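You operate a simulated robot arm through the tools that you are given. There is no shell and no other tool. Be economical: measure what you need, move in short steps, check, and stop when the job is done.

You run a simulated two-armed robot. Do the job below in one go: nothing can be reset, and whatever is moved stays where it is left.

## Task
Open the belt shelf, put the lot card that says "56" from the top of the narrow bench on the top of the belt shelf, then shut the shelf. Open the cupboard drawer, take the teal pot and put it inside, then shut the drawer. Open the upper drawer of the low grey cabinet, take the divider from the top of the low grey cabinet and put it in the inside of the upper drawer of the low grey cabinet and shut the drawer again. Any order will do. Set down upright: teal pot.

It is judged by the outcome, as a careful person would: the job done as asked, and still so three seconds after it is handed in. It fails if anything else is knocked over, pushed out of place, dropped, spilled or broken.

## Robot
Two 7-joint arms with fingered hands on one trunk, on a base that drives. Base frame: it is fixed to the floor where the robot stands at the start and does not move with it; the origin is under the middle of the robot, x ahead of it, y to its left, z up. Readings come in cm, rad, newtons and seconds.
The left shoulder is at the start at [3.8, 15.4, 107.9], the right one opposite. With the tool pointing down near the work surface each hand reaches from about 30 to 72 cm from the robot's upright axis, wherever it stands, measured 20 degrees to its own side. Places, roughly: belt shelf [60, 0, 60]; cupboard drawer [280, -130, 20]; cupboard drawer inside [290, -130, 10]; divider [-25, 350, 100]; inside of the upper drawer of the low grey cabinet [-40, 350, 70]; lot card [100, 250, 75]; teal pot [100, 275, 100]; top of the belt shelf [60, 0, 60]; upper drawer of the low grey cabinet [-30, 340, 80]. Payload 4 kg a hand.
Tool frame (each hand has its own): the origin (TCP) lies between the finger pads and is the grasp point; the fingertips stand 2.6 cm ahead of it; z points along the fingers, y is the line along which they close. Largest opening 14.8 cm; the body of the gripper starts 7.3 cm behind the TCP. The gripper is a hand of 3 fingers: y runs from the thumb to the fingers, the wrist lies at [0, 0, -22.4] in the tool frame, and closing takes about 1.5 s.
Orientation is that of the tool frame in the base frame, as a unit quaternion [w, x, y, z]. With the fingers straight down and closing along the base's y, the tool's x points along the base's -x, its y along +y and its z along -z.

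## Interface
- The arms move only by the tool drive_tool. It takes "left_deltas", "right_deltas" or both (then of equal length, played together; a hand with none holds still); each is a list of rows, each a list of 7 numbers: the shift along the base's x, y, z in units of 500 mm (1.0 is 500 mm), then the turn, a rotation vector about the base's x, y, z in units of 45 degrees (1.0 is 45 degrees), then the closure, from 0 (fully open) to 1 (shut). In form: [[tx, ty, tz, wx, wy, wz, jaw], ...]. A call has 1 to 20 rows; each row is the pose to reach, as a shift and turn from the pose commanded when the call began. A call with a number of a shift or a turn outside -1 to 1 is refused whole. A row lasts 0.2 s, in which the tool goes at most 5 cm and 0.15 rad; a call with a longer step from one row to the next is refused whole, and so is a gripper value outside its range. Where a pose cannot be reached the arm comes as near as it can. A force on the tool above 40 N (or 10 N above the force at the start of the call, whichever is more), or a blocked arm, ends the call early, and 0.2 s more pass. Each finger travels about 10.8 cm/s and halts on what it meets, pressing with about 27 N; the grip force reading is that of the motor and also rises with nothing between the fingers. The clock runs only during rows and for 0.2 s after the last one: add rows that repeat a pose to give the fingers time. The reply holds the time, the measured pose of the TCP, the force on the tool along the base axes, the opening and the grip force, in the units named above and with some noise, with the torque about the TCP (base axes, N m) and any sound that the robot's microphone picked up.
- Cameras (640 x 400 px; columns grow to the right, rows downward): "scene" is now at [9.61, 1.71, 129.28]; the picture's right is [0.10, -0.99, 0.01], its down [-0.70, -0.08, -0.71] and it looks along [0.70, 0.07, -0.71] (base axes); focal length 289 px, centre (320, 200). "left" rides on the left gripper at [-6.7, -3.9, -9] in its tool frame; the picture's right is [0.50, -0.87, 0.00], its down [0.66, 0.38, -0.65] and it looks along [0.57, 0.33, 0.76] (tool axes); focal length 222 px, centre (320, 200). "right" rides on the right gripper at [6.8, -3.9, -9] in its tool frame; the picture's right is [0.50, 0.87, 0.00], its down [-0.65, 0.38, -0.65] and it looks along [-0.57, 0.33, 0.76] (tool axes); focal length 222 px, centre (320, 200). There is no depth. A picture from a camera that has moved, and an enlarged one, comes with that camera's place and axes in the base frame and with its lens.
- capture(camera): a new picture of that camera. No time passes.
- raise_lower(by): slides the trunk up (or, below 0, down) by that many cm; the arms and the scene camera ride with it, the base frame stays. It gives what a move gives, with no picture.
- roll_base(legs): drives the robot by 1 to 6 legs, each [ahead, left, turn to the left] in cm, cm and rad, along the robot's own axes; the way and the turn of a leg run together, so that a leg with both is an arc; at most 150 cm and 3.142 rad a leg. The arms and the cameras ride along, it lands a little off, and it stops where it bumps. It gives what a move gives.
- hand_shape(shape, hand): the hand has 3 fingers and takes this shape, open, in about a second: jaw (thumb against the fingers, like two jaws); tri (thumb and two fingers); tip (a fingertip pinch); poke (one finger out to press); point (the index stretched); flat (the hand flat); cup (the hand cupped); fist (a fist). The gripper value then closes the fingers along that shape, each until it touches; the sizes above hold for jaw. It gives what a move gives, with no picture.
- turn_head(pan, tilt): turns the head with the scene camera to pan (to the left, within 1.501 rad either way) and tilt (down, from -0.506 to 1.204), counted from straight ahead of the robot. It gives what a move gives.
- close_up(camera, box): a new picture of the part [left, top, right, bottom] of that camera's present view, enlarged. No time passes.
- hand_in(): hands the job in; it is judged then, once.

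Work in short steps. Places have to be worked out from the pictures, the camera data and where the tool is seen: move nearer, look again, correct. Check each grasp and each placing, and mend what went wrong. You have 186 turns and 174 pictures in all, those below and enlarged ones among them. Open the grippers and draw the arms clear of the work before you hand the job in, unless the task says otherwise; then end with one line.

The tools are called after ">>>" as a command line: name --argument value ..., lists and objects as JSON in quotes. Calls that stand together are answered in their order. drive_tool: Moves the arms, as the interface text tells. Its arguments: {"type":"object","properties":{"left_deltas":{"type":"array"},"right_deltas":{"type":"array"}},"required":[]} The other tools are called the same way: raise_lower (by) slides the trunk up or down; hand_shape (shape, hand) gives the hand a shape; roll_base (legs) drives the base; turn_head (pan, tilt) turns the head that bears the scene camera; capture (camera) takes a picture; close_up (camera, box) takes an enlarged picture of a part of a camera's view; hand_in () hands the job in.

At the start:

```text
time_s: 0.0
left_ee_pos: [52.07, 20.39, 88.51]
left_ee_rot: [0.001, 0.0, 1.0, -0.004]
left_wrist_force: [0.0, -0.6, 0.0]
left_wrist_torque: [-0.01, -0.02, 0.01]
left_grip_width: 14.78
left_grasp_force: 0.1
left_shape: jaw
right_ee_pos: [56.12, -20.31, 83.29]
right_ee_rot: [0.001, 0.0, 1.0, -0.004]
right_wrist_force: [0.0, 0.1, 0.1]
right_wrist_torque: [0.0, 0.02, -0.03]
right_grip_width: 14.8
right_grasp_force: 0.0
right_shape: jaw
trunk travel left (down, up): [-25.0, 25.6]
robot x, y, heading: [-0.18, 0.26, 0.0]
head pan, tilt: [0.103, 0.789]
```

scene: 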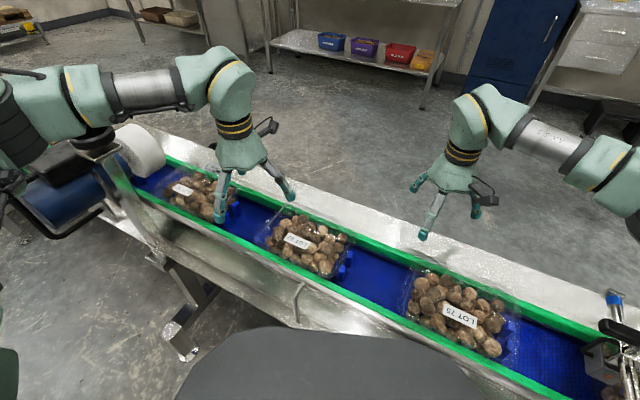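
right: 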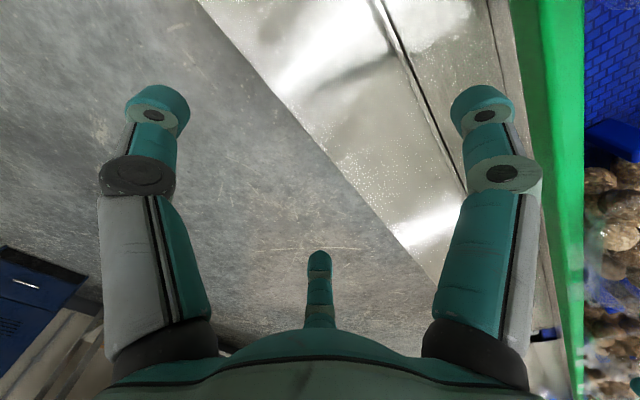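
left: 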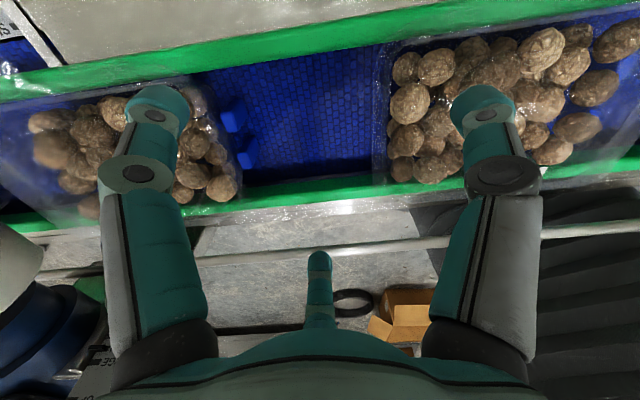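

The scene shows a conveyor close in front of the robot. I look around first to find the shelf and the other furniture.

>>> turn_head --pan 0 --tilt 1.1

>>> capture --camera "scene"

>>> turn_head --pan 1.3 --tilt 0.4

>>> capture --camera "scene"

>>> turn_head --pan -0.6 --tilt 0.4

>>> capture --camera "scene"

```text
time_s: 0.8
left_ee_pos: [52.01, 20.35, 88.5]
left_ee_rot: [0.001, 0.001, 1.0, -0.004]
left_wrist_force: [0.1, 0.3, 0.2]
left_wrist_torque: [-0.02, 0.01, 0.0]
left_grip_width: 14.8
left_grasp_force: 0.0
left_shape: jaw
right_ee_pos: [56.31, -20.27, 83.29]
right_ee_rot: [0.002, 0.0, 1.0, -0.003]
right_wrist_force: [0.8, -0.1, -0.2]
right_wrist_torque: [0.01, -0.01, 0.02]
right_grip_width: 14.78
right_grasp_force: 0.1
right_shape: jaw
trunk travel left (down, up): [-25.0, 25.6]
robot x, y, heading: [0.07, -0.11, -0.0]
head pan, tilt: [0.0, 1.1]
```

```text
170 pictures are left
camera scene: at [7.86, 0.87, 127.02], right [0.0, -1.0, 0.01], down [-0.89, 0.0, -0.46], along [0.46, -0.01, -0.89], focal length 289 px, centre (320, 200)
```

scene: 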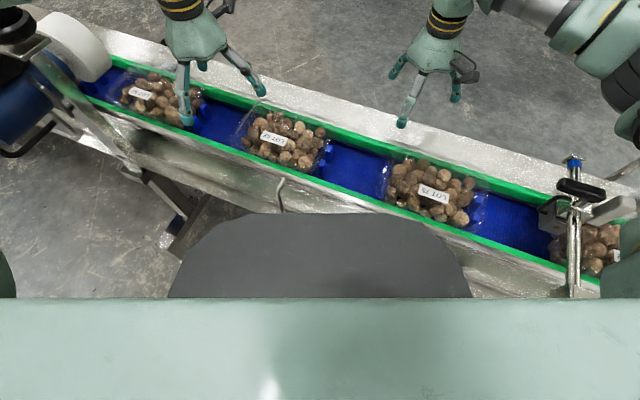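

```text
time_s: 2.3
left_ee_pos: [52.1, 20.4, 88.48]
left_ee_rot: [0.001, 0.0, 1.0, -0.003]
left_wrist_force: [0.0, 0.4, 1.1]
left_wrist_torque: [0.01, -0.02, -0.02]
left_grip_width: 14.78
left_grasp_force: 0.1
left_shape: jaw
right_ee_pos: [56.1, -20.21, 83.32]
right_ee_rot: [0.001, 0.0, 1.0, -0.003]
right_wrist_force: [0.1, 0.6, 0.2]
right_wrist_torque: [0.01, 0.01, -0.01]
right_grip_width: 14.8
right_grasp_force: 0.0
right_shape: jaw
trunk travel left (down, up): [-25.0, 25.6]
robot x, y, heading: [-0.55, -0.04, -0.002]
head pan, tilt: [1.3, 0.4]
```

```text
169 pictures are left
camera scene: at [4.01, 9.84, 132.61], right [0.96, -0.27, 0.0], down [-0.1, -0.38, -0.92], along [0.25, 0.88, -0.4], focal length 289 px, centre (320, 200)
```

scene: 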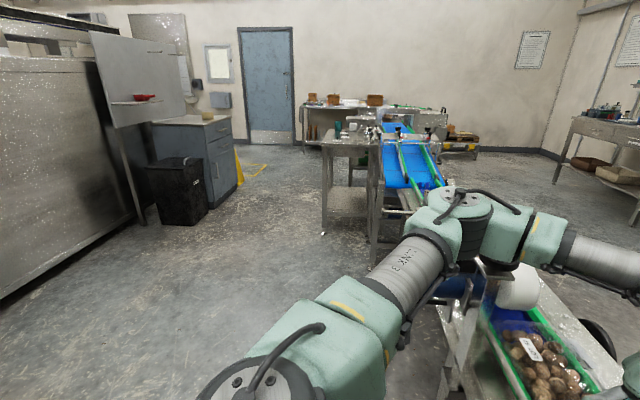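

```text
time_s: 4.2
left_ee_pos: [52.1, 20.38, 88.59]
left_ee_rot: [0.001, 0.0, 1.0, -0.004]
left_wrist_force: [0.3, 0.6, 0.4]
left_wrist_torque: [-0.03, 0.0, 0.01]
left_grip_width: 14.81
left_grasp_force: 0.0
left_shape: jaw
right_ee_pos: [56.15, -20.16, 83.23]
right_ee_rot: [0.001, 0.0, 1.0, -0.004]
right_wrist_force: [0.4, 0.3, -0.1]
right_wrist_torque: [0.03, -0.02, -0.01]
right_grip_width: 14.77
right_grasp_force: 0.1
right_shape: jaw
trunk travel left (down, up): [-25.0, 25.6]
robot x, y, heading: [-0.24, -0.35, -0.0]
head pan, tilt: [-0.6, 0.4]
```

```text
168 pictures are left
camera scene: at [9.18, -4.31, 132.73], right [-0.56, -0.83, 0.0], down [-0.32, 0.21, -0.92], along [0.76, -0.52, -0.38], focal length 289 px, centre (320, 200)
```

scene: 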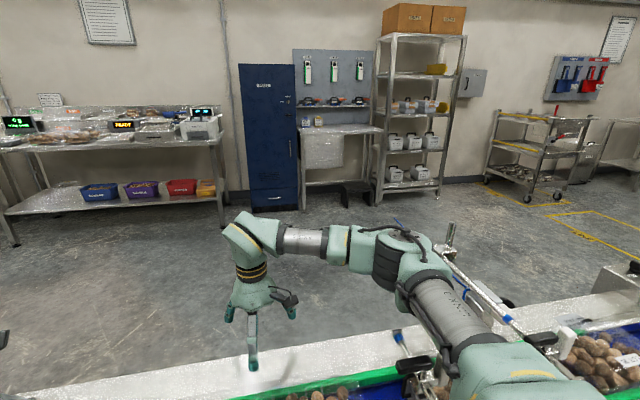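

I zoom in on each area to identify things: the near side of the belt, the left area and the blue cupboard.

>>> close_up --camera "scene" --box '[220, 50, 400, 220]'

>>> turn_head --pan 1.3 --tilt 0.4

>>> close_up --camera "scene" --box '[280, 80, 480, 220]'

>>> close_up --camera "scene" --box '[80, 20, 280, 220]'

>>> turn_head --pan 0.3 --tilt 0.9

>>> capture --camera "scene"

```text
2.35 times, centred on (310, 135) of scene
camera zoom: at [9.18, -4.31, 132.73], right [-0.56, -0.83, 0.0], down [-0.32, 0.21, -0.92], along [0.76, -0.52, -0.38], focal length 680 px, centre (344, 353)
```

zoom: 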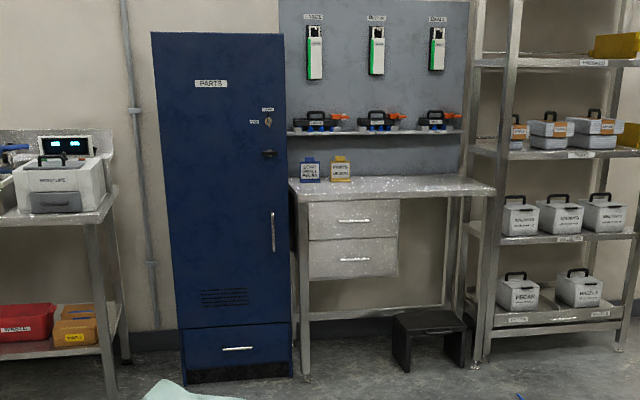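

```text
time_s: 6.0
left_ee_pos: [52.06, 20.38, 88.49]
left_ee_rot: [0.001, 0.0, 1.0, -0.004]
left_wrist_force: [-0.3, 0.0, 0.2]
left_wrist_torque: [0.0, -0.05, 0.03]
left_grip_width: 14.77
left_grasp_force: 0.0
left_shape: jaw
right_ee_pos: [56.25, -20.27, 83.38]
right_ee_rot: [0.0, 0.0, 1.0, -0.004]
right_wrist_force: [0.5, -0.1, 0.3]
right_wrist_torque: [0.0, 0.03, 0.0]
right_grip_width: 14.79
right_grasp_force: 0.1
right_shape: jaw
trunk travel left (down, up): [-25.0, 25.6]
robot x, y, heading: [0.45, -0.01, -0.002]
head pan, tilt: [1.3, 0.4]
```

```text
2.86 times, centred on (380, 150) of scene
camera zoom: at [4.02, 9.85, 132.62], right [0.96, -0.27, 0.0], down [-0.1, -0.38, -0.92], along [0.25, 0.88, -0.4], focal length 825 px, centre (149, 343)
```

zoom: 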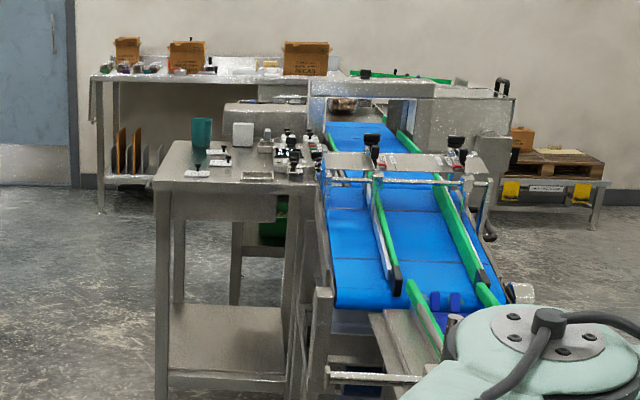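

```text
2.00 times, centred on (180, 120) of scene
camera zoom: at [4.02, 9.85, 132.62], right [0.96, -0.27, 0.0], down [-0.1, -0.38, -0.92], along [0.25, 0.88, -0.4], focal length 578 px, centre (600, 360)
```

zoom: 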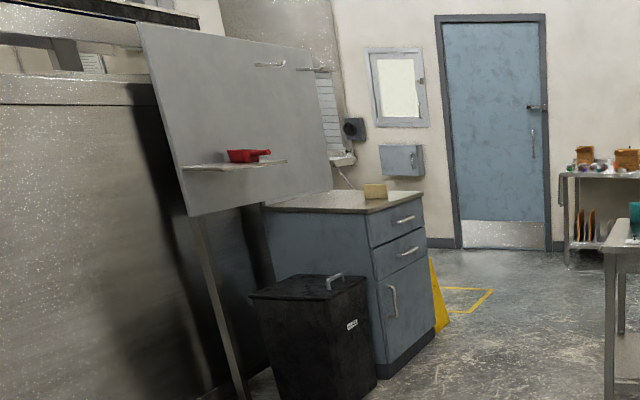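

```text
time_s: 7.3
left_ee_pos: [52.13, 20.38, 88.55]
left_ee_rot: [0.001, 0.0, 1.0, -0.004]
left_wrist_force: [0.0, -0.7, 0.0]
left_wrist_torque: [0.0, -0.03, 0.02]
left_grip_width: 14.79
left_grasp_force: 0.1
left_shape: jaw
right_ee_pos: [56.32, -20.25, 83.37]
right_ee_rot: [0.001, 0.0, 1.0, -0.004]
right_wrist_force: [0.4, -0.5, 0.5]
right_wrist_torque: [-0.03, 0.01, -0.03]
right_grip_width: 14.77
right_grasp_force: 0.0
right_shape: jaw
trunk travel left (down, up): [-25.0, 25.6]
robot x, y, heading: [-0.27, -0.07, -0.001]
head pan, tilt: [0.3, 0.901]
```

```text
164 pictures are left
camera scene: at [8.76, 3.13, 128.38], right [0.3, -0.95, 0.01], down [-0.75, -0.24, -0.62], along [0.6, 0.18, -0.78], focal length 289 px, centre (320, 200)
```

scene: 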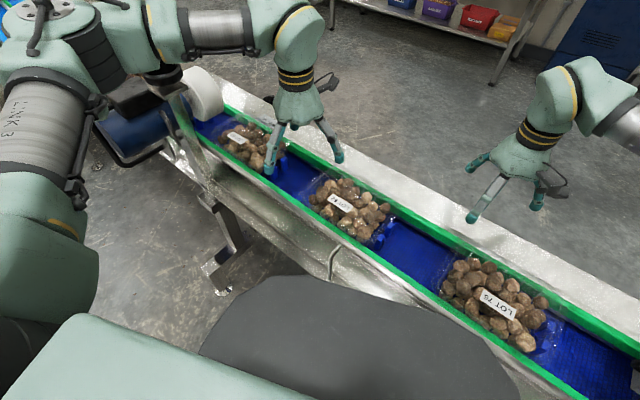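

There's a handle on the near side of the conveyor, likely the belt shelf. I check what is behind me on both sides before backing off.

>>> turn_head --pan 1.5 --tilt 0.6

>>> capture --camera "scene"

>>> turn_head --pan -1.5 --tilt 0.6

>>> capture --camera "scene"

```text
time_s: 8.7
left_ee_pos: [52.05, 20.41, 88.57]
left_ee_rot: [0.001, 0.0, 1.0, -0.003]
left_wrist_force: [0.9, -0.2, 0.0]
left_wrist_torque: [-0.03, 0.01, 0.0]
left_grip_width: 14.79
left_grasp_force: 0.2
left_shape: jaw
right_ee_pos: [56.16, -20.25, 83.43]
right_ee_rot: [0.001, 0.0, 1.0, -0.004]
right_wrist_force: [0.8, 0.5, -0.2]
right_wrist_torque: [-0.03, -0.02, 0.01]
right_grip_width: 14.8
right_grasp_force: 0.0
right_shape: jaw
trunk travel left (down, up): [-25.0, 25.6]
robot x, y, heading: [0.09, 0.07, -0.001]
head pan, tilt: [1.499, 0.6]
```

```text
163 pictures are left
camera scene: at [2.18, 9.72, 130.79], right [1.0, -0.07, 0.0], down [-0.04, -0.57, -0.82], along [0.06, 0.82, -0.57], focal length 289 px, centre (320, 200)
```

scene: 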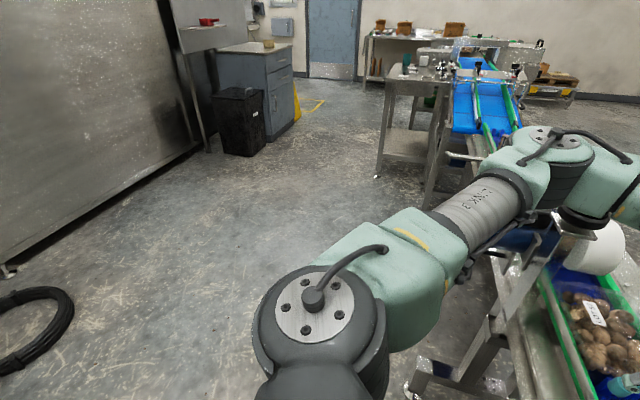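

```text
time_s: 11.3
left_ee_pos: [52.09, 20.4, 88.46]
left_ee_rot: [0.001, 0.0, 1.0, -0.003]
left_wrist_force: [0.2, 0.5, 0.2]
left_wrist_torque: [-0.01, 0.02, -0.03]
left_grip_width: 14.8
left_grasp_force: 0.0
left_shape: jaw
right_ee_pos: [56.2, -20.17, 83.38]
right_ee_rot: [0.001, -0.001, 1.0, -0.003]
right_wrist_force: [-0.4, 0.2, -0.2]
right_wrist_torque: [-0.02, 0.05, 0.01]
right_grip_width: 14.8
right_grasp_force: 0.0
right_shape: jaw
trunk travel left (down, up): [-25.0, 25.6]
robot x, y, heading: [0.04, -0.25, -0.001]
head pan, tilt: [-1.499, 0.6]
```

```text
162 pictures are left
camera scene: at [2.19, -7.91, 130.93], right [-1.0, -0.07, 0.0], down [-0.04, 0.56, -0.83], along [0.06, -0.83, -0.56], focal length 289 px, centre (320, 200)
```

scene: 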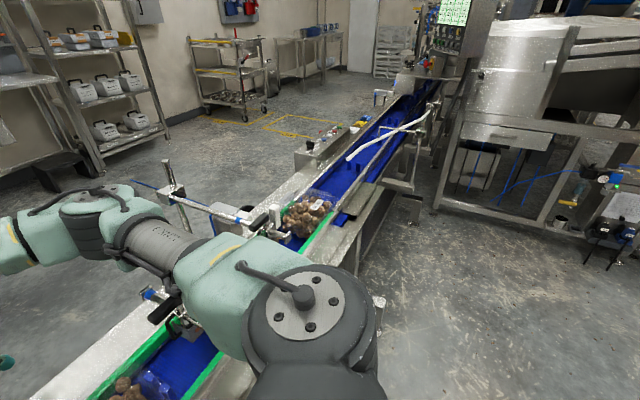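

Space behind looks clear. I raise the trunk so the hands clear the belt, then back off 45 cm and look at the near side of the conveyor.

>>> raise_lower --by 15

>>> roll_base --legs '[[-45, 0, 0]]'

>>> turn_head --pan 0 --tilt 0.9

>>> capture --camera "scene"

```text
time_s: 13.0
left_ee_pos: [52.38, 19.81, 103.35]
left_ee_rot: [0.0, 0.0, 1.0, 0.001]
left_wrist_force: [0.1, 0.5, -0.3]
left_wrist_torque: [0.0, -0.03, 0.01]
left_grip_width: 14.77
left_grasp_force: 0.0
left_shape: jaw
right_ee_pos: [56.45, -20.79, 97.99]
right_ee_rot: [0.0, 0.0, 1.0, 0.001]
right_wrist_force: [0.0, 0.2, 0.5]
right_wrist_torque: [-0.03, -0.01, -0.02]
right_grip_width: 14.8
right_grasp_force: 0.0
right_shape: jaw
trunk travel left (down, up): [-40.0, 10.6]
robot x, y, heading: [-0.02, -0.18, -0.0]
head pan, tilt: [-1.499, 0.6]
```

```text
time_s: 15.7
left_ee_pos: [8.2, 19.79, 103.47]
left_ee_rot: [0.0, 0.001, 1.0, 0.0]
left_wrist_force: [-0.2, -0.1, -0.6]
left_wrist_torque: [0.01, -0.05, 0.02]
left_grip_width: 14.8
left_grasp_force: 0.0
left_shape: jaw
right_ee_pos: [12.94, -20.79, 98.21]
right_ee_rot: [0.015, -0.007, 1.0, -0.001]
right_wrist_force: [4.1, 1.5, -1.1]
right_wrist_torque: [0.09, 0.01, 0.37]
right_grip_width: 14.79
right_grasp_force: 0.1
right_shape: jaw
trunk travel left (down, up): [-40.0, 10.6]
robot x, y, heading: [-44.32, 0.13, -0.003]
head pan, tilt: [-1.499, 0.6]
stopped in leg 1: the force on the tool passed its limit at 46 N (the readings are from after the stop); the commanded pose is now the measured one
```

```text
time_s: 17.3
left_ee_pos: [8.31, 19.78, 103.45]
left_ee_rot: [0.0, 0.001, 1.0, 0.0]
left_wrist_force: [-0.6, 0.2, -0.4]
left_wrist_torque: [-0.01, 0.0, 0.0]
left_grip_width: 14.77
left_grasp_force: 0.1
left_shape: jaw
right_ee_pos: [12.94, -20.88, 98.08]
right_ee_rot: [0.013, -0.008, 1.0, -0.002]
right_wrist_force: [5.0, 1.3, -0.2]
right_wrist_torque: [-0.05, -0.01, 0.4]
right_grip_width: 14.79
right_grasp_force: 0.0
right_shape: jaw
trunk travel left (down, up): [-40.0, 10.6]
robot x, y, heading: [-44.15, 0.25, -0.006]
head pan, tilt: [0.0, 0.901]
```

```text
161 pictures are left
camera scene: at [-34.57, 0.08, 143.3], right [0.0, -1.0, 0.0], down [-0.78, 0.0, -0.62], along [0.62, 0.0, -0.78], focal length 289 px, centre (320, 200)
```

scene: 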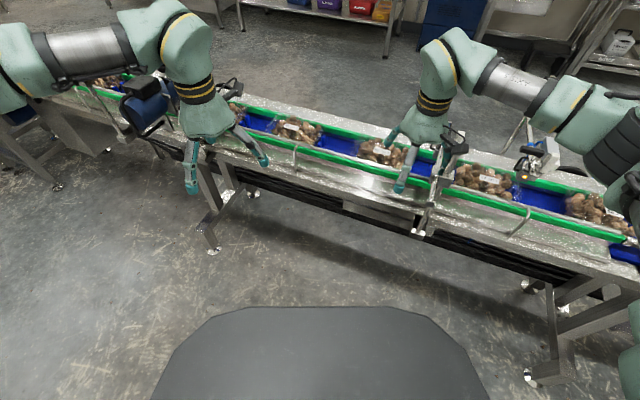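

The right hand touched something, apparently a post on the belt's near edge. I zoom in there.

>>> close_up --camera "scene" --box '[360, 80, 560, 260]'

>>> close_up --camera "scene" --box '[180, 120, 400, 260]'

>>> capture --camera "right"

```text
2.22 times, centred on (460, 170) of scene
camera zoom: at [-34.57, 0.08, 143.3], right [0.0, -1.0, 0.0], down [-0.78, 0.0, -0.62], along [0.62, 0.0, -0.78], focal length 642 px, centre (9, 267)
```

zoom: 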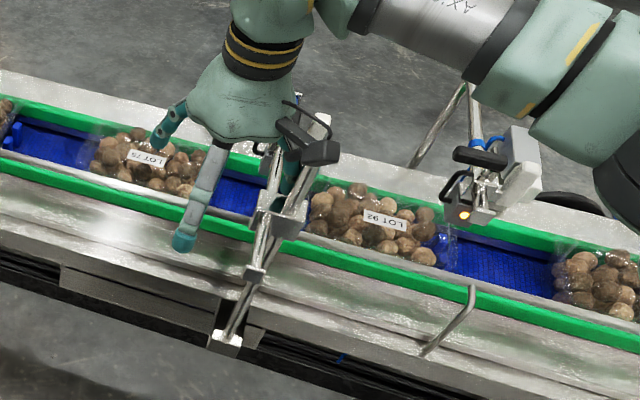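

```text
2.86 times, centred on (290, 190) of scene
camera zoom: at [-34.57, 0.08, 143.3], right [0.0, -1.0, 0.0], down [-0.78, 0.0, -0.62], along [0.62, 0.0, -0.78], focal length 825 px, centre (406, 229)
```

zoom: 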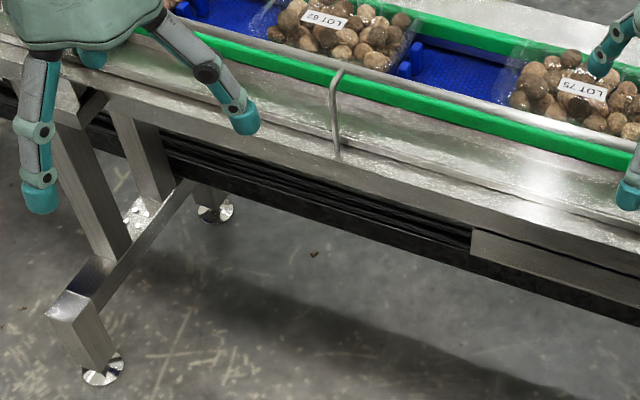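

```text
158 pictures are left
camera right: at [6.2, -24.92, 106.92], right [-0.51, 0.86, -0.02], down [0.63, 0.39, 0.67], along [0.58, 0.33, -0.74], focal length 222 px, centre (320, 200)
```

right: 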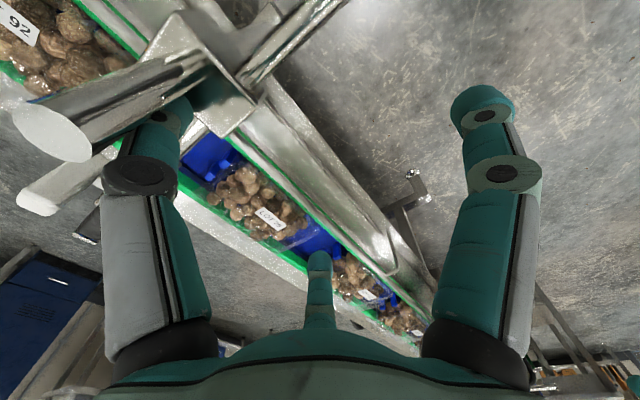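

The right hand's outer finger is touching the sensor-mount post. I ease forward and lift it over the post.

>>> drive_tool --right_deltas '[[0.04, 0.01, 0, 0, 0, 0, 0], [0.06, 0.03, 0.06, 0, 0, 0, 0], [0.06, 0.03, 0.15, 0, 0, 0, 0], [0.06, 0.03, 0.24, 0, 0, 0, 0], [0.06, 0.03, 0.33, 0, 0, 0, 0], [0.06, 0.03, 0.42, 0, 0, 0, 0]]'

>>> capture --camera "scene"

>>> capture --camera "right"

```text
time_s: 18.7
left_ee_pos: [8.13, 19.8, 103.57]
left_ee_rot: [0.002, 0.001, 1.0, 0.0]
left_wrist_force: [0.9, 0.3, 0.4]
left_wrist_torque: [-0.04, -0.02, 0.01]
left_grip_width: 14.8
left_grasp_force: 0.1
left_shape: jaw
right_ee_pos: [15.77, -19.29, 119.4]
right_ee_rot: [0.013, -0.007, 1.0, -0.002]
right_wrist_force: [0.8, 0.6, -1.2]
right_wrist_torque: [0.0, 0.0, -0.01]
right_grip_width: 14.81
right_grasp_force: 0.0
right_shape: jaw
trunk travel left (down, up): [-40.0, 10.6]
robot x, y, heading: [-44.24, 0.17, -0.006]
head pan, tilt: [0.0, 0.901]
```

```text
157 pictures are left
camera scene: at [-34.8, 0.14, 143.32], right [0.0, -1.0, 0.0], down [-0.78, 0.0, -0.62], along [0.62, 0.0, -0.78], focal length 289 px, centre (320, 200)
```

scene: 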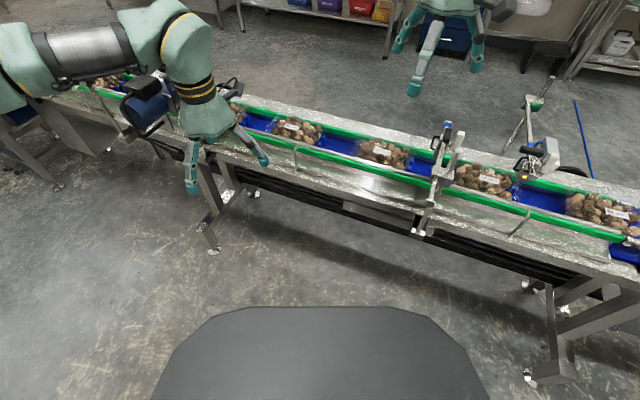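

```text
156 pictures are left
camera right: at [8.96, -23.34, 128.07], right [-0.51, 0.86, -0.02], down [0.63, 0.39, 0.67], along [0.58, 0.33, -0.74], focal length 222 px, centre (320, 200)
```

right: 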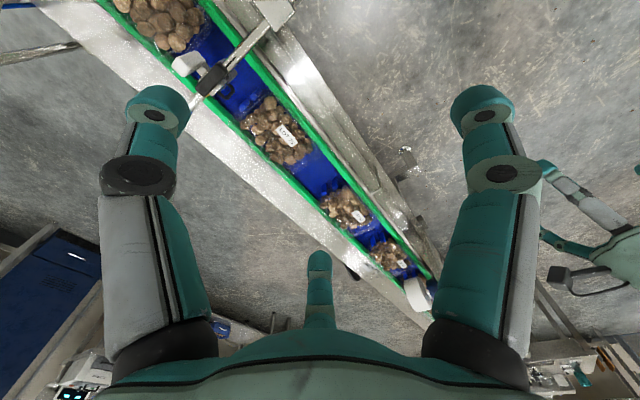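

Freed, and the post seems undisturbed. I back off further and lower to look at the conveyor's front face, where a panel is visible under the near edge.

>>> roll_base --legs '[[-30, 0, 0]]'

>>> raise_lower --by -35

>>> turn_head --pan -0.1 --tilt 0.5

>>> capture --camera "scene"

>>> close_up --camera "scene" --box '[240, 120, 480, 270]'

```text
time_s: 20.8
left_ee_pos: [-21.41, 19.8, 103.38]
left_ee_rot: [-0.001, 0.001, 1.0, 0.001]
left_wrist_force: [1.1, 0.7, 0.4]
left_wrist_torque: [-0.01, -0.01, -0.03]
left_grip_width: 14.8
left_grasp_force: 0.0
left_shape: jaw
right_ee_pos: [-13.78, -19.27, 119.05]
right_ee_rot: [0.013, -0.007, 1.0, -0.002]
right_wrist_force: [0.8, 1.3, -1.3]
right_wrist_torque: [0.04, 0.04, 0.0]
right_grip_width: 14.77
right_grasp_force: 0.0
right_shape: jaw
trunk travel left (down, up): [-40.0, 10.6]
robot x, y, heading: [-73.74, 0.05, -0.003]
head pan, tilt: [0.0, 0.901]
```

```text
time_s: 24.2
left_ee_pos: [-21.53, 19.88, 68.57]
left_ee_rot: [0.001, 0.001, 1.0, 0.0]
left_wrist_force: [-0.1, 0.2, 1.0]
left_wrist_torque: [-0.01, 0.01, 0.01]
left_grip_width: 14.79
left_grasp_force: 0.1
left_shape: jaw
right_ee_pos: [-13.8, -19.29, 84.2]
right_ee_rot: [0.014, -0.007, 1.0, -0.001]
right_wrist_force: [0.2, 0.1, -0.1]
right_wrist_torque: [-0.02, -0.01, -0.04]
right_grip_width: 14.79
right_grasp_force: 0.0
right_shape: jaw
trunk travel left (down, up): [-5.0, 45.6]
robot x, y, heading: [-73.74, 0.14, -0.001]
head pan, tilt: [0.0, 0.901]
```

```text
time_s: 25.1
left_ee_pos: [-21.47, 19.82, 68.5]
left_ee_rot: [0.0, 0.001, 1.0, 0.0]
left_wrist_force: [1.0, -0.3, -0.4]
left_wrist_torque: [0.0, 0.0, 0.02]
left_grip_width: 14.8
left_grasp_force: 0.0
left_shape: jaw
right_ee_pos: [-13.91, -19.31, 84.22]
right_ee_rot: [0.013, -0.007, 1.0, -0.001]
right_wrist_force: [-0.4, 0.0, 0.0]
right_wrist_torque: [0.01, -0.01, 0.02]
right_grip_width: 14.79
right_grasp_force: 0.1
right_shape: jaw
trunk travel left (down, up): [-5.0, 45.6]
robot x, y, heading: [-73.67, 0.17, -0.008]
head pan, tilt: [-0.099, 0.499]
```

```text
155 pictures are left
camera scene: at [-62.95, -0.81, 111.63], right [-0.1, -0.99, 0.0], down [-0.48, 0.05, -0.88], along [0.87, -0.09, -0.48], focal length 289 px, centre (320, 200)
```

scene: 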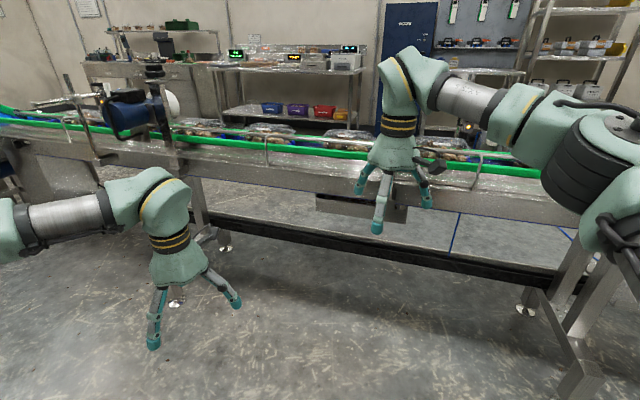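

```text
2.67 times, centred on (360, 195) of scene
camera zoom: at [-62.95, -0.81, 111.63], right [-0.1, -0.99, 0.0], down [-0.48, 0.05, -0.88], along [0.87, -0.09, -0.48], focal length 770 px, centre (213, 213)
```

zoom: 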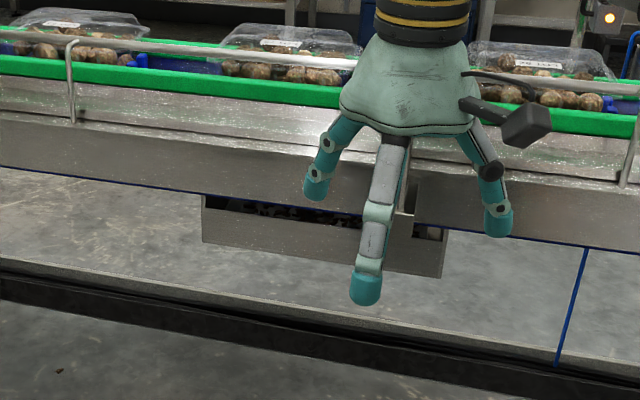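

A tray box hangs under the belt, partly hidden by my right hand. I move that hand up and to the side and look again.

>>> drive_tool --right_deltas '[[-0.04, -0.08, 0, 0, 0, 0, 0], [-0.08, -0.16, 0, 0, 0, 0, 0], [-0.12, -0.24, 0, 0, 0, 0, 0], [-0.16, -0.32, 0, 0, 0, 0, 0], [-0.2, -0.38, 0, 0, 0, 0, 0], [-0.2, -0.44, 0, 0, 0, 0, 0]]'

>>> close_up --camera "scene" --box '[280, 120, 460, 250]'

>>> close_up --camera "scene" --box '[0, 80, 320, 280]'

```text
time_s: 26.5
left_ee_pos: [-21.52, 19.87, 68.42]
left_ee_rot: [0.001, 0.0, 1.0, 0.0]
left_wrist_force: [0.9, 0.0, 0.0]
left_wrist_torque: [0.03, 0.01, 0.04]
left_grip_width: 14.82
left_grasp_force: 0.1
left_shape: jaw
right_ee_pos: [-23.94, -41.38, 83.95]
right_ee_rot: [0.013, -0.007, 1.0, -0.002]
right_wrist_force: [-0.4, 0.4, -0.6]
right_wrist_torque: [0.01, -0.03, 0.04]
right_grip_width: 14.8
right_grasp_force: 0.0
right_shape: jaw
trunk travel left (down, up): [-5.0, 45.6]
robot x, y, heading: [-74.1, 0.03, -0.003]
head pan, tilt: [-0.099, 0.499]
```

```text
3.08 times, centred on (370, 185) of scene
camera zoom: at [-62.93, -0.85, 111.64], right [-0.1, -0.99, 0.0], down [-0.48, 0.05, -0.88], along [0.87, -0.09, -0.48], focal length 889 px, centre (166, 246)
```

zoom: 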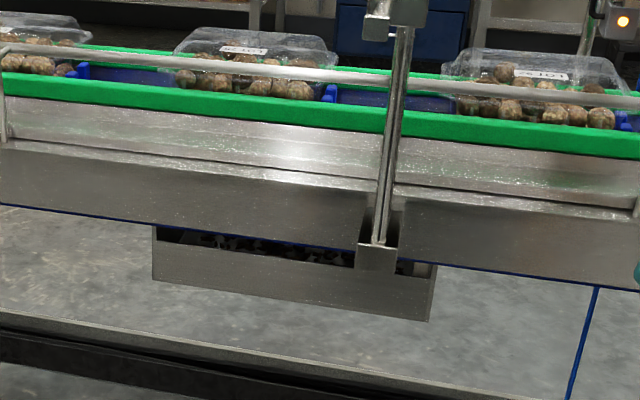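

```text
2.00 times, centred on (160, 180) of scene
camera zoom: at [-62.93, -0.85, 111.64], right [-0.1, -0.99, 0.0], down [-0.48, 0.05, -0.88], along [0.87, -0.09, -0.48], focal length 578 px, centre (640, 240)
```

zoom: 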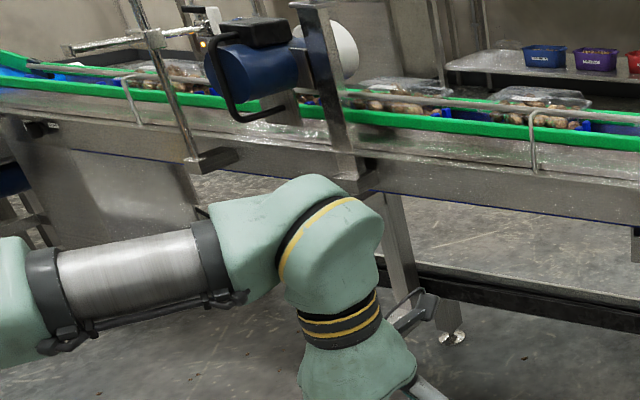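

The tray seems to hang beneath the belt and has an open top. I move 25 cm closer with both hands short of the edge and look at it steeply.

>>> roll_base --legs '[[25, 0, 0]]'

>>> turn_head --pan -0.3 --tilt 0.6

>>> close_up --camera "scene" --box '[200, 100, 440, 250]'

```text
time_s: 28.3
left_ee_pos: [3.61, 19.88, 68.35]
left_ee_rot: [-0.001, 0.0, 1.0, 0.001]
left_wrist_force: [-0.3, 0.4, 0.8]
left_wrist_torque: [-0.01, 0.01, -0.01]
left_grip_width: 14.8
left_grasp_force: 0.0
left_shape: jaw
right_ee_pos: [1.37, -41.27, 83.86]
right_ee_rot: [0.011, -0.007, 1.0, -0.003]
right_wrist_force: [-0.1, -0.9, 0.3]
right_wrist_torque: [-0.03, 0.05, 0.0]
right_grip_width: 14.79
right_grasp_force: 0.0
right_shape: jaw
trunk travel left (down, up): [-5.0, 45.6]
robot x, y, heading: [-48.79, 0.34, 0.0]
head pan, tilt: [-0.099, 0.499]
```

```text
time_s: 29.0
left_ee_pos: [3.49, 19.95, 68.32]
left_ee_rot: [0.0, 0.0, 1.0, 0.0]
left_wrist_force: [-0.7, 0.0, 0.2]
left_wrist_torque: [0.02, 0.05, 0.0]
left_grip_width: 14.79
left_grasp_force: 0.1
left_shape: jaw
right_ee_pos: [1.24, -41.23, 84.06]
right_ee_rot: [0.014, -0.006, 1.0, -0.002]
right_wrist_force: [0.5, 0.2, 0.1]
right_wrist_torque: [-0.02, 0.02, -0.03]
right_grip_width: 14.79
right_grasp_force: 0.1
right_shape: jaw
trunk travel left (down, up): [-5.0, 45.6]
robot x, y, heading: [-48.29, 0.12, 0.005]
head pan, tilt: [-0.3, 0.6]
```

```text
2.67 times, centred on (320, 175) of scene
camera zoom: at [-38.49, -2.53, 110.74], right [-0.3, -0.96, 0.0], down [-0.54, 0.17, -0.83], along [0.79, -0.24, -0.56], focal length 770 px, centre (320, 267)
```

zoom: 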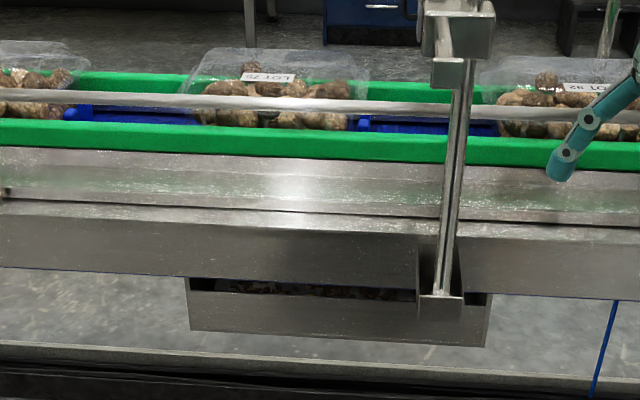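

I bring the right hand lower in front of the tray; its wrist camera looks forward and will show the tray closely.

>>> drive_tool --right_deltas '[[0, 0, -0.09, 0, 0, 0, 0], [0, 0, -0.18, 0, 0, 0, 0], [0, 0, -0.27, 0, 0, 0, 0], [0, 0, -0.36, 0, 0, 0, 0], [0, 0, -0.44, 0, 0, 0, 0], [0, 0, -0.5, 0, 0, 0, 0]]'

>>> capture --camera "right"

```text
time_s: 30.4
left_ee_pos: [3.62, 19.87, 68.43]
left_ee_rot: [0.0, 0.0, 1.0, 0.001]
left_wrist_force: [0.3, -1.0, 0.4]
left_wrist_torque: [-0.02, -0.04, -0.02]
left_grip_width: 14.79
left_grasp_force: 0.1
left_shape: jaw
right_ee_pos: [1.25, -41.09, 59.03]
right_ee_rot: [0.013, -0.006, 1.0, -0.001]
right_wrist_force: [-0.2, -0.5, -0.4]
right_wrist_torque: [0.01, -0.03, 0.05]
right_grip_width: 14.8
right_grasp_force: 0.0
right_shape: jaw
trunk travel left (down, up): [-5.0, 45.6]
robot x, y, heading: [-48.3, 0.1, -0.003]
head pan, tilt: [-0.3, 0.6]
```

```text
150 pictures are left
camera right: at [-5.58, -45.29, 67.78], right [-0.51, 0.86, -0.02], down [0.63, 0.39, 0.67], along [0.58, 0.33, -0.74], focal length 222 px, centre (320, 200)
```

right: 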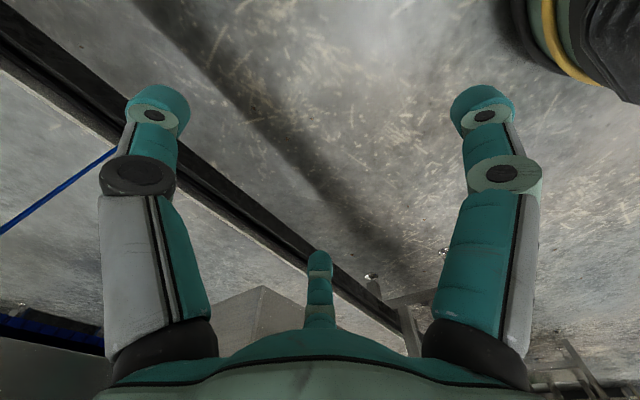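

The tray is hidden by the palm. I tilt the hand 45° forward so the camera looks level.

>>> drive_tool --right_deltas '[[0, 0, 0, 0, -0.18, 0, 0], [0, 0, 0, 0, -0.36, 0, 0], [0, 0, 0, 0, -0.54, 0, 0], [0, 0, 0, 0, -0.72, 0, 0], [0, 0, 0, 0, -0.9, 0, 0]]'

>>> capture --camera "right"

```text
time_s: 31.6
left_ee_pos: [3.53, 19.88, 68.47]
left_ee_rot: [0.0, 0.0, 1.0, 0.0]
left_wrist_force: [-0.1, -0.5, 0.1]
left_wrist_torque: [0.02, 0.01, 0.0]
left_grip_width: 14.77
left_grasp_force: 0.1
left_shape: jaw
right_ee_pos: [1.23, -41.21, 59.1]
right_ee_rot: [0.359, -0.006, 0.933, -0.004]
right_wrist_force: [0.1, 0.2, -0.6]
right_wrist_torque: [-0.01, -0.05, -0.04]
right_grip_width: 14.77
right_grasp_force: 0.0
right_shape: jaw
trunk travel left (down, up): [-5.0, 45.6]
robot x, y, heading: [-48.9, 0.26, 0.001]
head pan, tilt: [-0.3, 0.6]
```

```text
149 pictures are left
camera right: at [-9.66, -45.31, 61.2], right [-0.38, 0.86, -0.34], down [0.04, 0.39, 0.92], along [0.92, 0.33, -0.18], focal length 222 px, centre (320, 200)
```

right: 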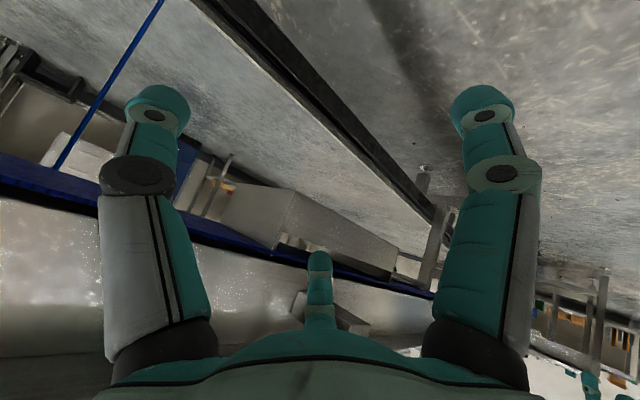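

>>> close_up --camera "right" --box '[170, 130, 450, 340]'

```text
1.90 times, centred on (310, 235) of right
camera zoom: at [-9.66, -45.31, 61.2], right [-0.38, 0.86, -0.34], down [0.04, 0.39, 0.92], along [0.92, 0.33, -0.18], focal length 423 px, centre (339, 133)
```

zoom: 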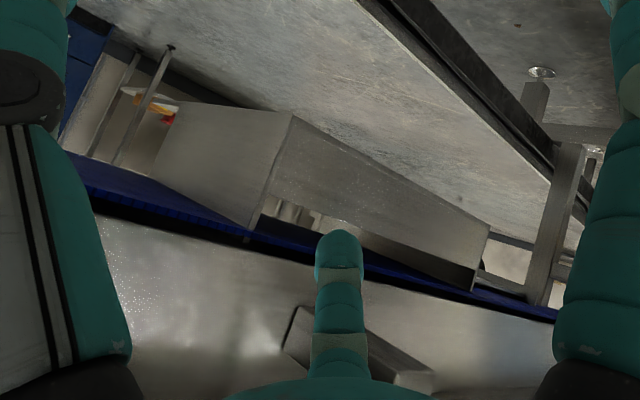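

From two views the tray front runs from about (18,-39) to (31,-8), z 56–61.5, at 60's rough height, so it's likely the sliding belt shelf. I raise the right hand above the lip to look down at the gap.

>>> drive_tool --right_deltas '[[0, 0, 0.09, 0, 0.18, 0, 0], [0, 0, 0.18, 0, 0.36, 0, 0], [0, 0, 0.27, 0, 0.54, 0, 0], [0, 0, 0.36, 0, 0.72, 0, 0], [0, 0, 0.45, 0, 0.9, 0, 0], [0.05, 0.05, 0.54, 0, 0.9, 0, 0], [0.1, 0.11, 0.56, 0, 0.9, 0, 0], [0.16, 0.17, 0.56, 0, 0.9, 0, 0]]'

>>> capture --camera "right"

```text
refused: row 6 steps farther than a row can; nothing moved
```

```text
147 pictures are left
camera right: at [-9.66, -45.31, 61.2], right [-0.38, 0.86, -0.34], down [0.04, 0.39, 0.92], along [0.92, 0.33, -0.18], focal length 222 px, centre (320, 200)
```

right: 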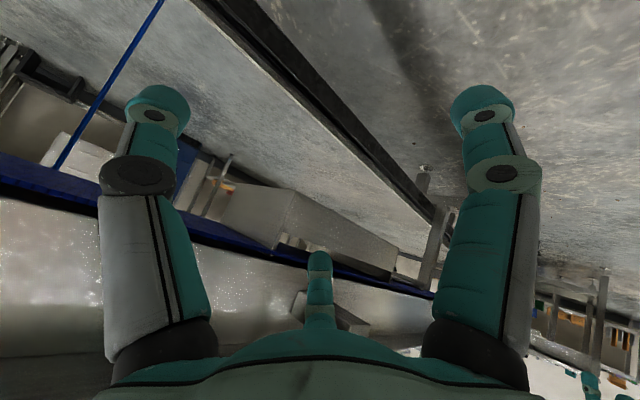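

The step was too long; I repeat with smaller rows.

>>> drive_tool --right_deltas '[[0, 0, 0.09, 0, 0.18, 0, 0], [0, 0, 0.18, 0, 0.36, 0, 0], [0, 0, 0.27, 0, 0.54, 0, 0], [0, 0, 0.36, 0, 0.72, 0, 0], [0, 0, 0.45, 0, 0.9, 0, 0], [0.03, 0.03, 0.52, 0, 0.9, 0, 0], [0.09, 0.1, 0.54, 0, 0.9, 0, 0], [0.15, 0.16, 0.54, 0, 0.9, 0, 0]]'

>>> capture --camera "right"

```text
time_s: 33.4
left_ee_pos: [3.74, 19.19, 68.58]
left_ee_rot: [-0.001, 0.003, 1.0, 0.002]
left_wrist_force: [-0.1, -0.7, -0.4]
left_wrist_torque: [0.02, -0.01, 0.02]
left_grip_width: 14.79
left_grasp_force: 0.0
left_shape: jaw
right_ee_pos: [8.82, -34.27, 85.7]
right_ee_rot: [0.013, 0.0, 1.0, -0.001]
right_wrist_force: [-4.2, -27.9, -5.0]
right_wrist_torque: [1.61, -0.16, -0.89]
right_grip_width: 14.8
right_grasp_force: 0.1
right_shape: jaw
trunk travel left (down, up): [-5.0, 45.6]
robot x, y, heading: [-48.79, -0.11, -0.003]
head pan, tilt: [-0.3, 0.6]
```

```text
146 pictures are left
camera right: at [1.91, -38.35, 94.42], right [-0.5, 0.87, -0.01], down [0.64, 0.38, 0.67], along [0.59, 0.33, -0.74], focal length 222 px, centre (320, 200)
```

right: 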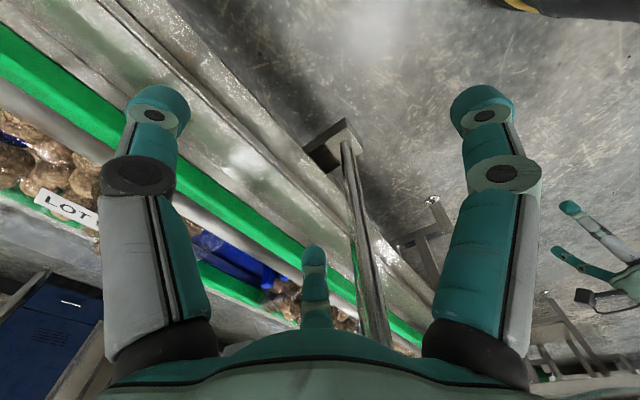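

The right hand is pressing the post (−28 N in y). I back away at once.

>>> drive_tool --right_deltas '[[-0.04, -0.06, 0, 0, 0, 0, 0], [-0.08, -0.14, 0, 0, 0, 0, 0], [-0.12, -0.2, 0, 0, 0, 0, 0]]'

>>> capture --camera "right"

>>> capture --camera "scene"

```text
time_s: 34.2
left_ee_pos: [3.41, 19.78, 68.43]
left_ee_rot: [0.001, 0.0, 1.0, 0.0]
left_wrist_force: [0.6, -0.6, -0.1]
left_wrist_torque: [-0.01, 0.01, 0.01]
left_grip_width: 14.8
left_grasp_force: 0.0
left_shape: jaw
right_ee_pos: [2.82, -43.14, 86.03]
right_ee_rot: [0.013, -0.008, 1.0, -0.001]
right_wrist_force: [0.9, -0.4, 0.7]
right_wrist_torque: [-0.01, 0.01, 0.01]
right_grip_width: 14.79
right_grasp_force: 0.1
right_shape: jaw
trunk travel left (down, up): [-5.0, 45.6]
robot x, y, heading: [-48.41, 0.37, -0.001]
head pan, tilt: [-0.3, 0.6]
```

```text
145 pictures are left
camera right: at [-4.09, -47.23, 94.74], right [-0.51, 0.86, -0.02], down [0.63, 0.39, 0.67], along [0.58, 0.33, -0.74], focal length 222 px, centre (320, 200)
```

right: 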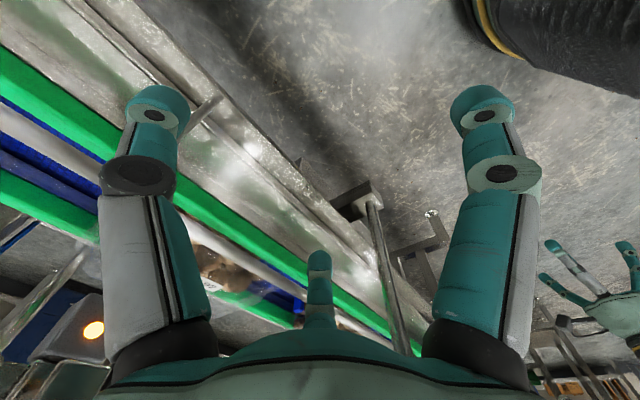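

```text
144 pictures are left
camera scene: at [-38.56, -2.54, 110.74], right [-0.3, -0.96, 0.0], down [-0.54, 0.17, -0.83], along [0.79, -0.24, -0.56], focal length 289 px, centre (320, 200)
```

scene: 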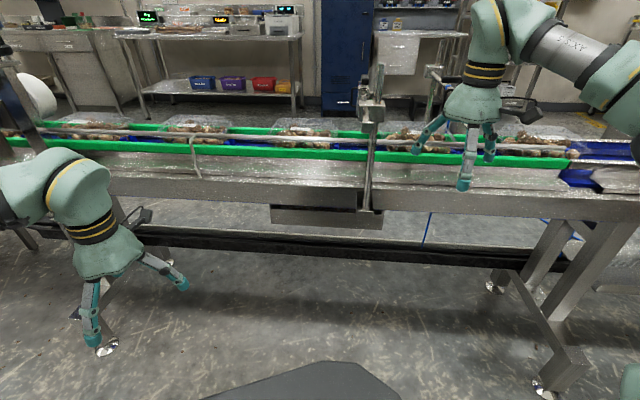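

>>> close_up --camera "right" --box '[250, 120, 470, 290]'

>>> close_up --camera "scene" --box '[250, 180, 400, 250]'

```text
2.35 times, centred on (360, 205) of right
camera zoom: at [-4.09, -47.23, 94.74], right [-0.51, 0.86, -0.02], down [0.63, 0.39, 0.67], along [0.58, 0.33, -0.74], focal length 523 px, centre (226, 188)
```

zoom: 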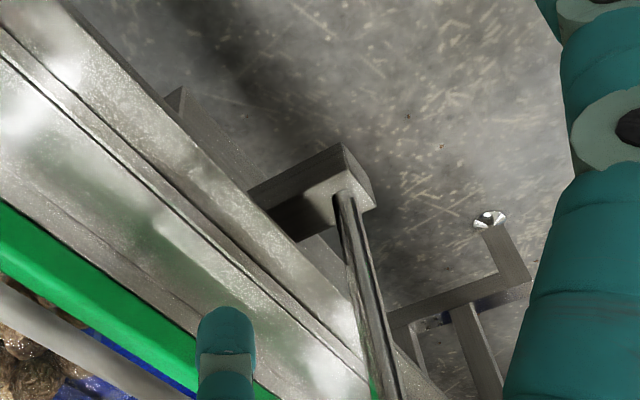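

```text
4.27 times, centred on (325, 215) of scene
camera zoom: at [-38.56, -2.54, 110.74], right [-0.3, -0.96, 0.0], down [-0.54, 0.17, -0.83], along [0.79, -0.24, -0.56], focal length 1232 px, centre (299, 136)
```

zoom: 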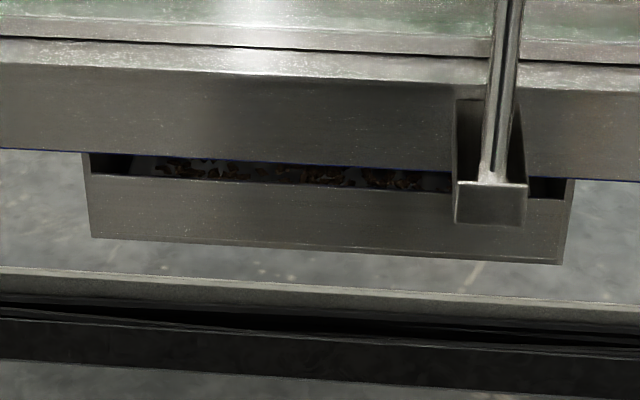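

That tray only catches debris; the shelf may be on the belt's far side. Furniture is aligned at about 23° to the base frame. I turn to face along the aisle, drive left and look at the route and the bench.

>>> roll_base --legs '[[-20, 0, 0], [0, 0, 1.17], [120, 0, 0]]'

>>> raise_lower --by 40

>>> turn_head --pan -0.3 --tilt 0.35

>>> capture --camera "scene"

>>> turn_head --pan -1.3 --tilt 0.45

>>> capture --camera "scene"

```text
time_s: 44.4
left_ee_pos: [-18.72, 166.37, 68.5]
left_ee_rot: [0.0, -0.549, 0.836, 0.0]
left_wrist_force: [0.6, -0.2, -0.1]
left_wrist_torque: [0.0, -0.02, -0.04]
left_grip_width: 14.78
left_grasp_force: 0.1
left_shape: jaw
right_ee_pos: [38.91, 140.8, 86.02]
right_ee_rot: [0.011, -0.556, 0.831, 0.005]
right_wrist_force: [-0.7, -0.3, 0.3]
right_wrist_torque: [0.02, 0.01, 0.01]
right_grip_width: 14.83
right_grasp_force: 0.1
right_shape: jaw
trunk travel left (down, up): [-5.0, 45.6]
robot x, y, heading: [-21.36, 110.22, 1.166]
head pan, tilt: [-0.3, 0.6]
```

```text
time_s: 48.2
left_ee_pos: [-18.8, 166.32, 108.59]
left_ee_rot: [0.0, -0.551, 0.835, 0.001]
left_wrist_force: [-0.1, -0.2, -0.2]
left_wrist_torque: [-0.01, 0.02, 0.01]
left_grip_width: 14.81
left_grasp_force: 0.2
left_shape: jaw
right_ee_pos: [39.0, 140.63, 126.14]
right_ee_rot: [0.012, -0.555, 0.831, 0.006]
right_wrist_force: [0.0, -0.1, 0.3]
right_wrist_torque: [-0.04, -0.01, 0.0]
right_grip_width: 14.8
right_grasp_force: 0.0
right_shape: jaw
trunk travel left (down, up): [-45.0, 5.6]
robot x, y, heading: [-21.36, 110.29, 1.164]
head pan, tilt: [-0.3, 0.6]
```

```text
time_s: 49.0
left_ee_pos: [-18.8, 166.34, 108.55]
left_ee_rot: [0.0, -0.549, 0.836, 0.0]
left_wrist_force: [0.0, -0.9, -0.3]
left_wrist_torque: [0.0, -0.02, 0.01]
left_grip_width: 14.81
left_grasp_force: 0.0
left_shape: jaw
right_ee_pos: [38.82, 140.62, 126.15]
right_ee_rot: [0.012, -0.556, 0.831, 0.007]
right_wrist_force: [0.4, 0.0, -0.1]
right_wrist_torque: [0.0, 0.0, -0.01]
right_grip_width: 14.79
right_grasp_force: 0.2
right_shape: jaw
trunk travel left (down, up): [-45.0, 5.6]
robot x, y, heading: [-21.03, 110.39, 1.169]
head pan, tilt: [-0.3, 0.351]
```

```text
141 pictures are left
camera scene: at [-14.58, 119.42, 153.14], right [0.76, -0.65, 0.0], down [-0.22, -0.26, -0.94], along [0.61, 0.71, -0.34], focal length 289 px, centre (320, 200)
```

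scene: 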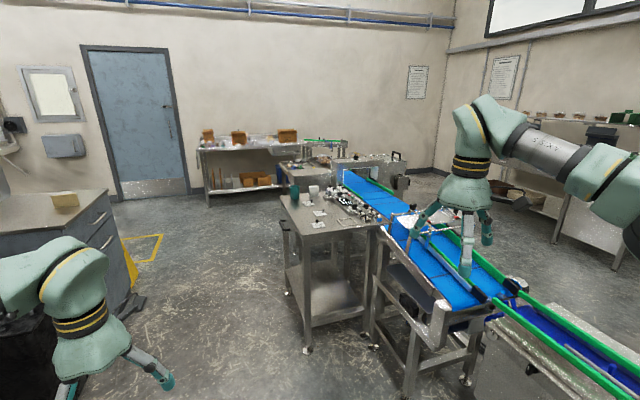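

```text
time_s: 50.3
left_ee_pos: [-18.67, 166.4, 108.49]
left_ee_rot: [0.001, -0.549, 0.836, 0.0]
left_wrist_force: [0.1, -0.3, -0.7]
left_wrist_torque: [0.0, 0.03, 0.0]
left_grip_width: 14.8
left_grasp_force: 0.0
left_shape: jaw
right_ee_pos: [38.88, 140.69, 125.95]
right_ee_rot: [0.013, -0.556, 0.831, 0.005]
right_wrist_force: [0.5, -0.3, -0.4]
right_wrist_torque: [0.0, 0.0, -0.01]
right_grip_width: 14.8
right_grasp_force: 0.2
right_shape: jaw
trunk travel left (down, up): [-45.0, 5.6]
robot x, y, heading: [-21.49, 110.34, 1.166]
head pan, tilt: [-1.3, 0.45]
```

```text
140 pictures are left
camera scene: at [-11.51, 111.1, 152.22], right [-0.13, -0.99, 0.0], down [-0.43, 0.06, -0.9], along [0.89, -0.12, -0.44], focal length 289 px, centre (320, 200)
```

scene: 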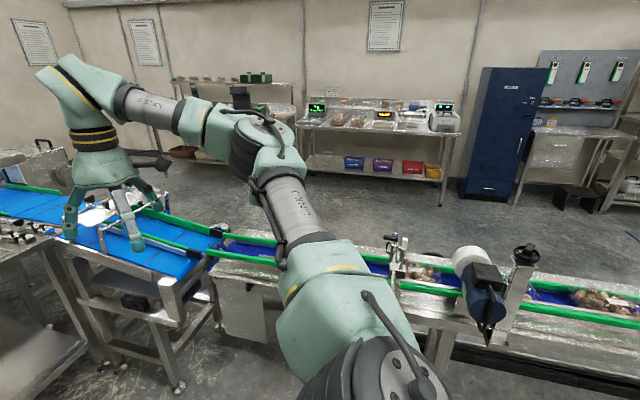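

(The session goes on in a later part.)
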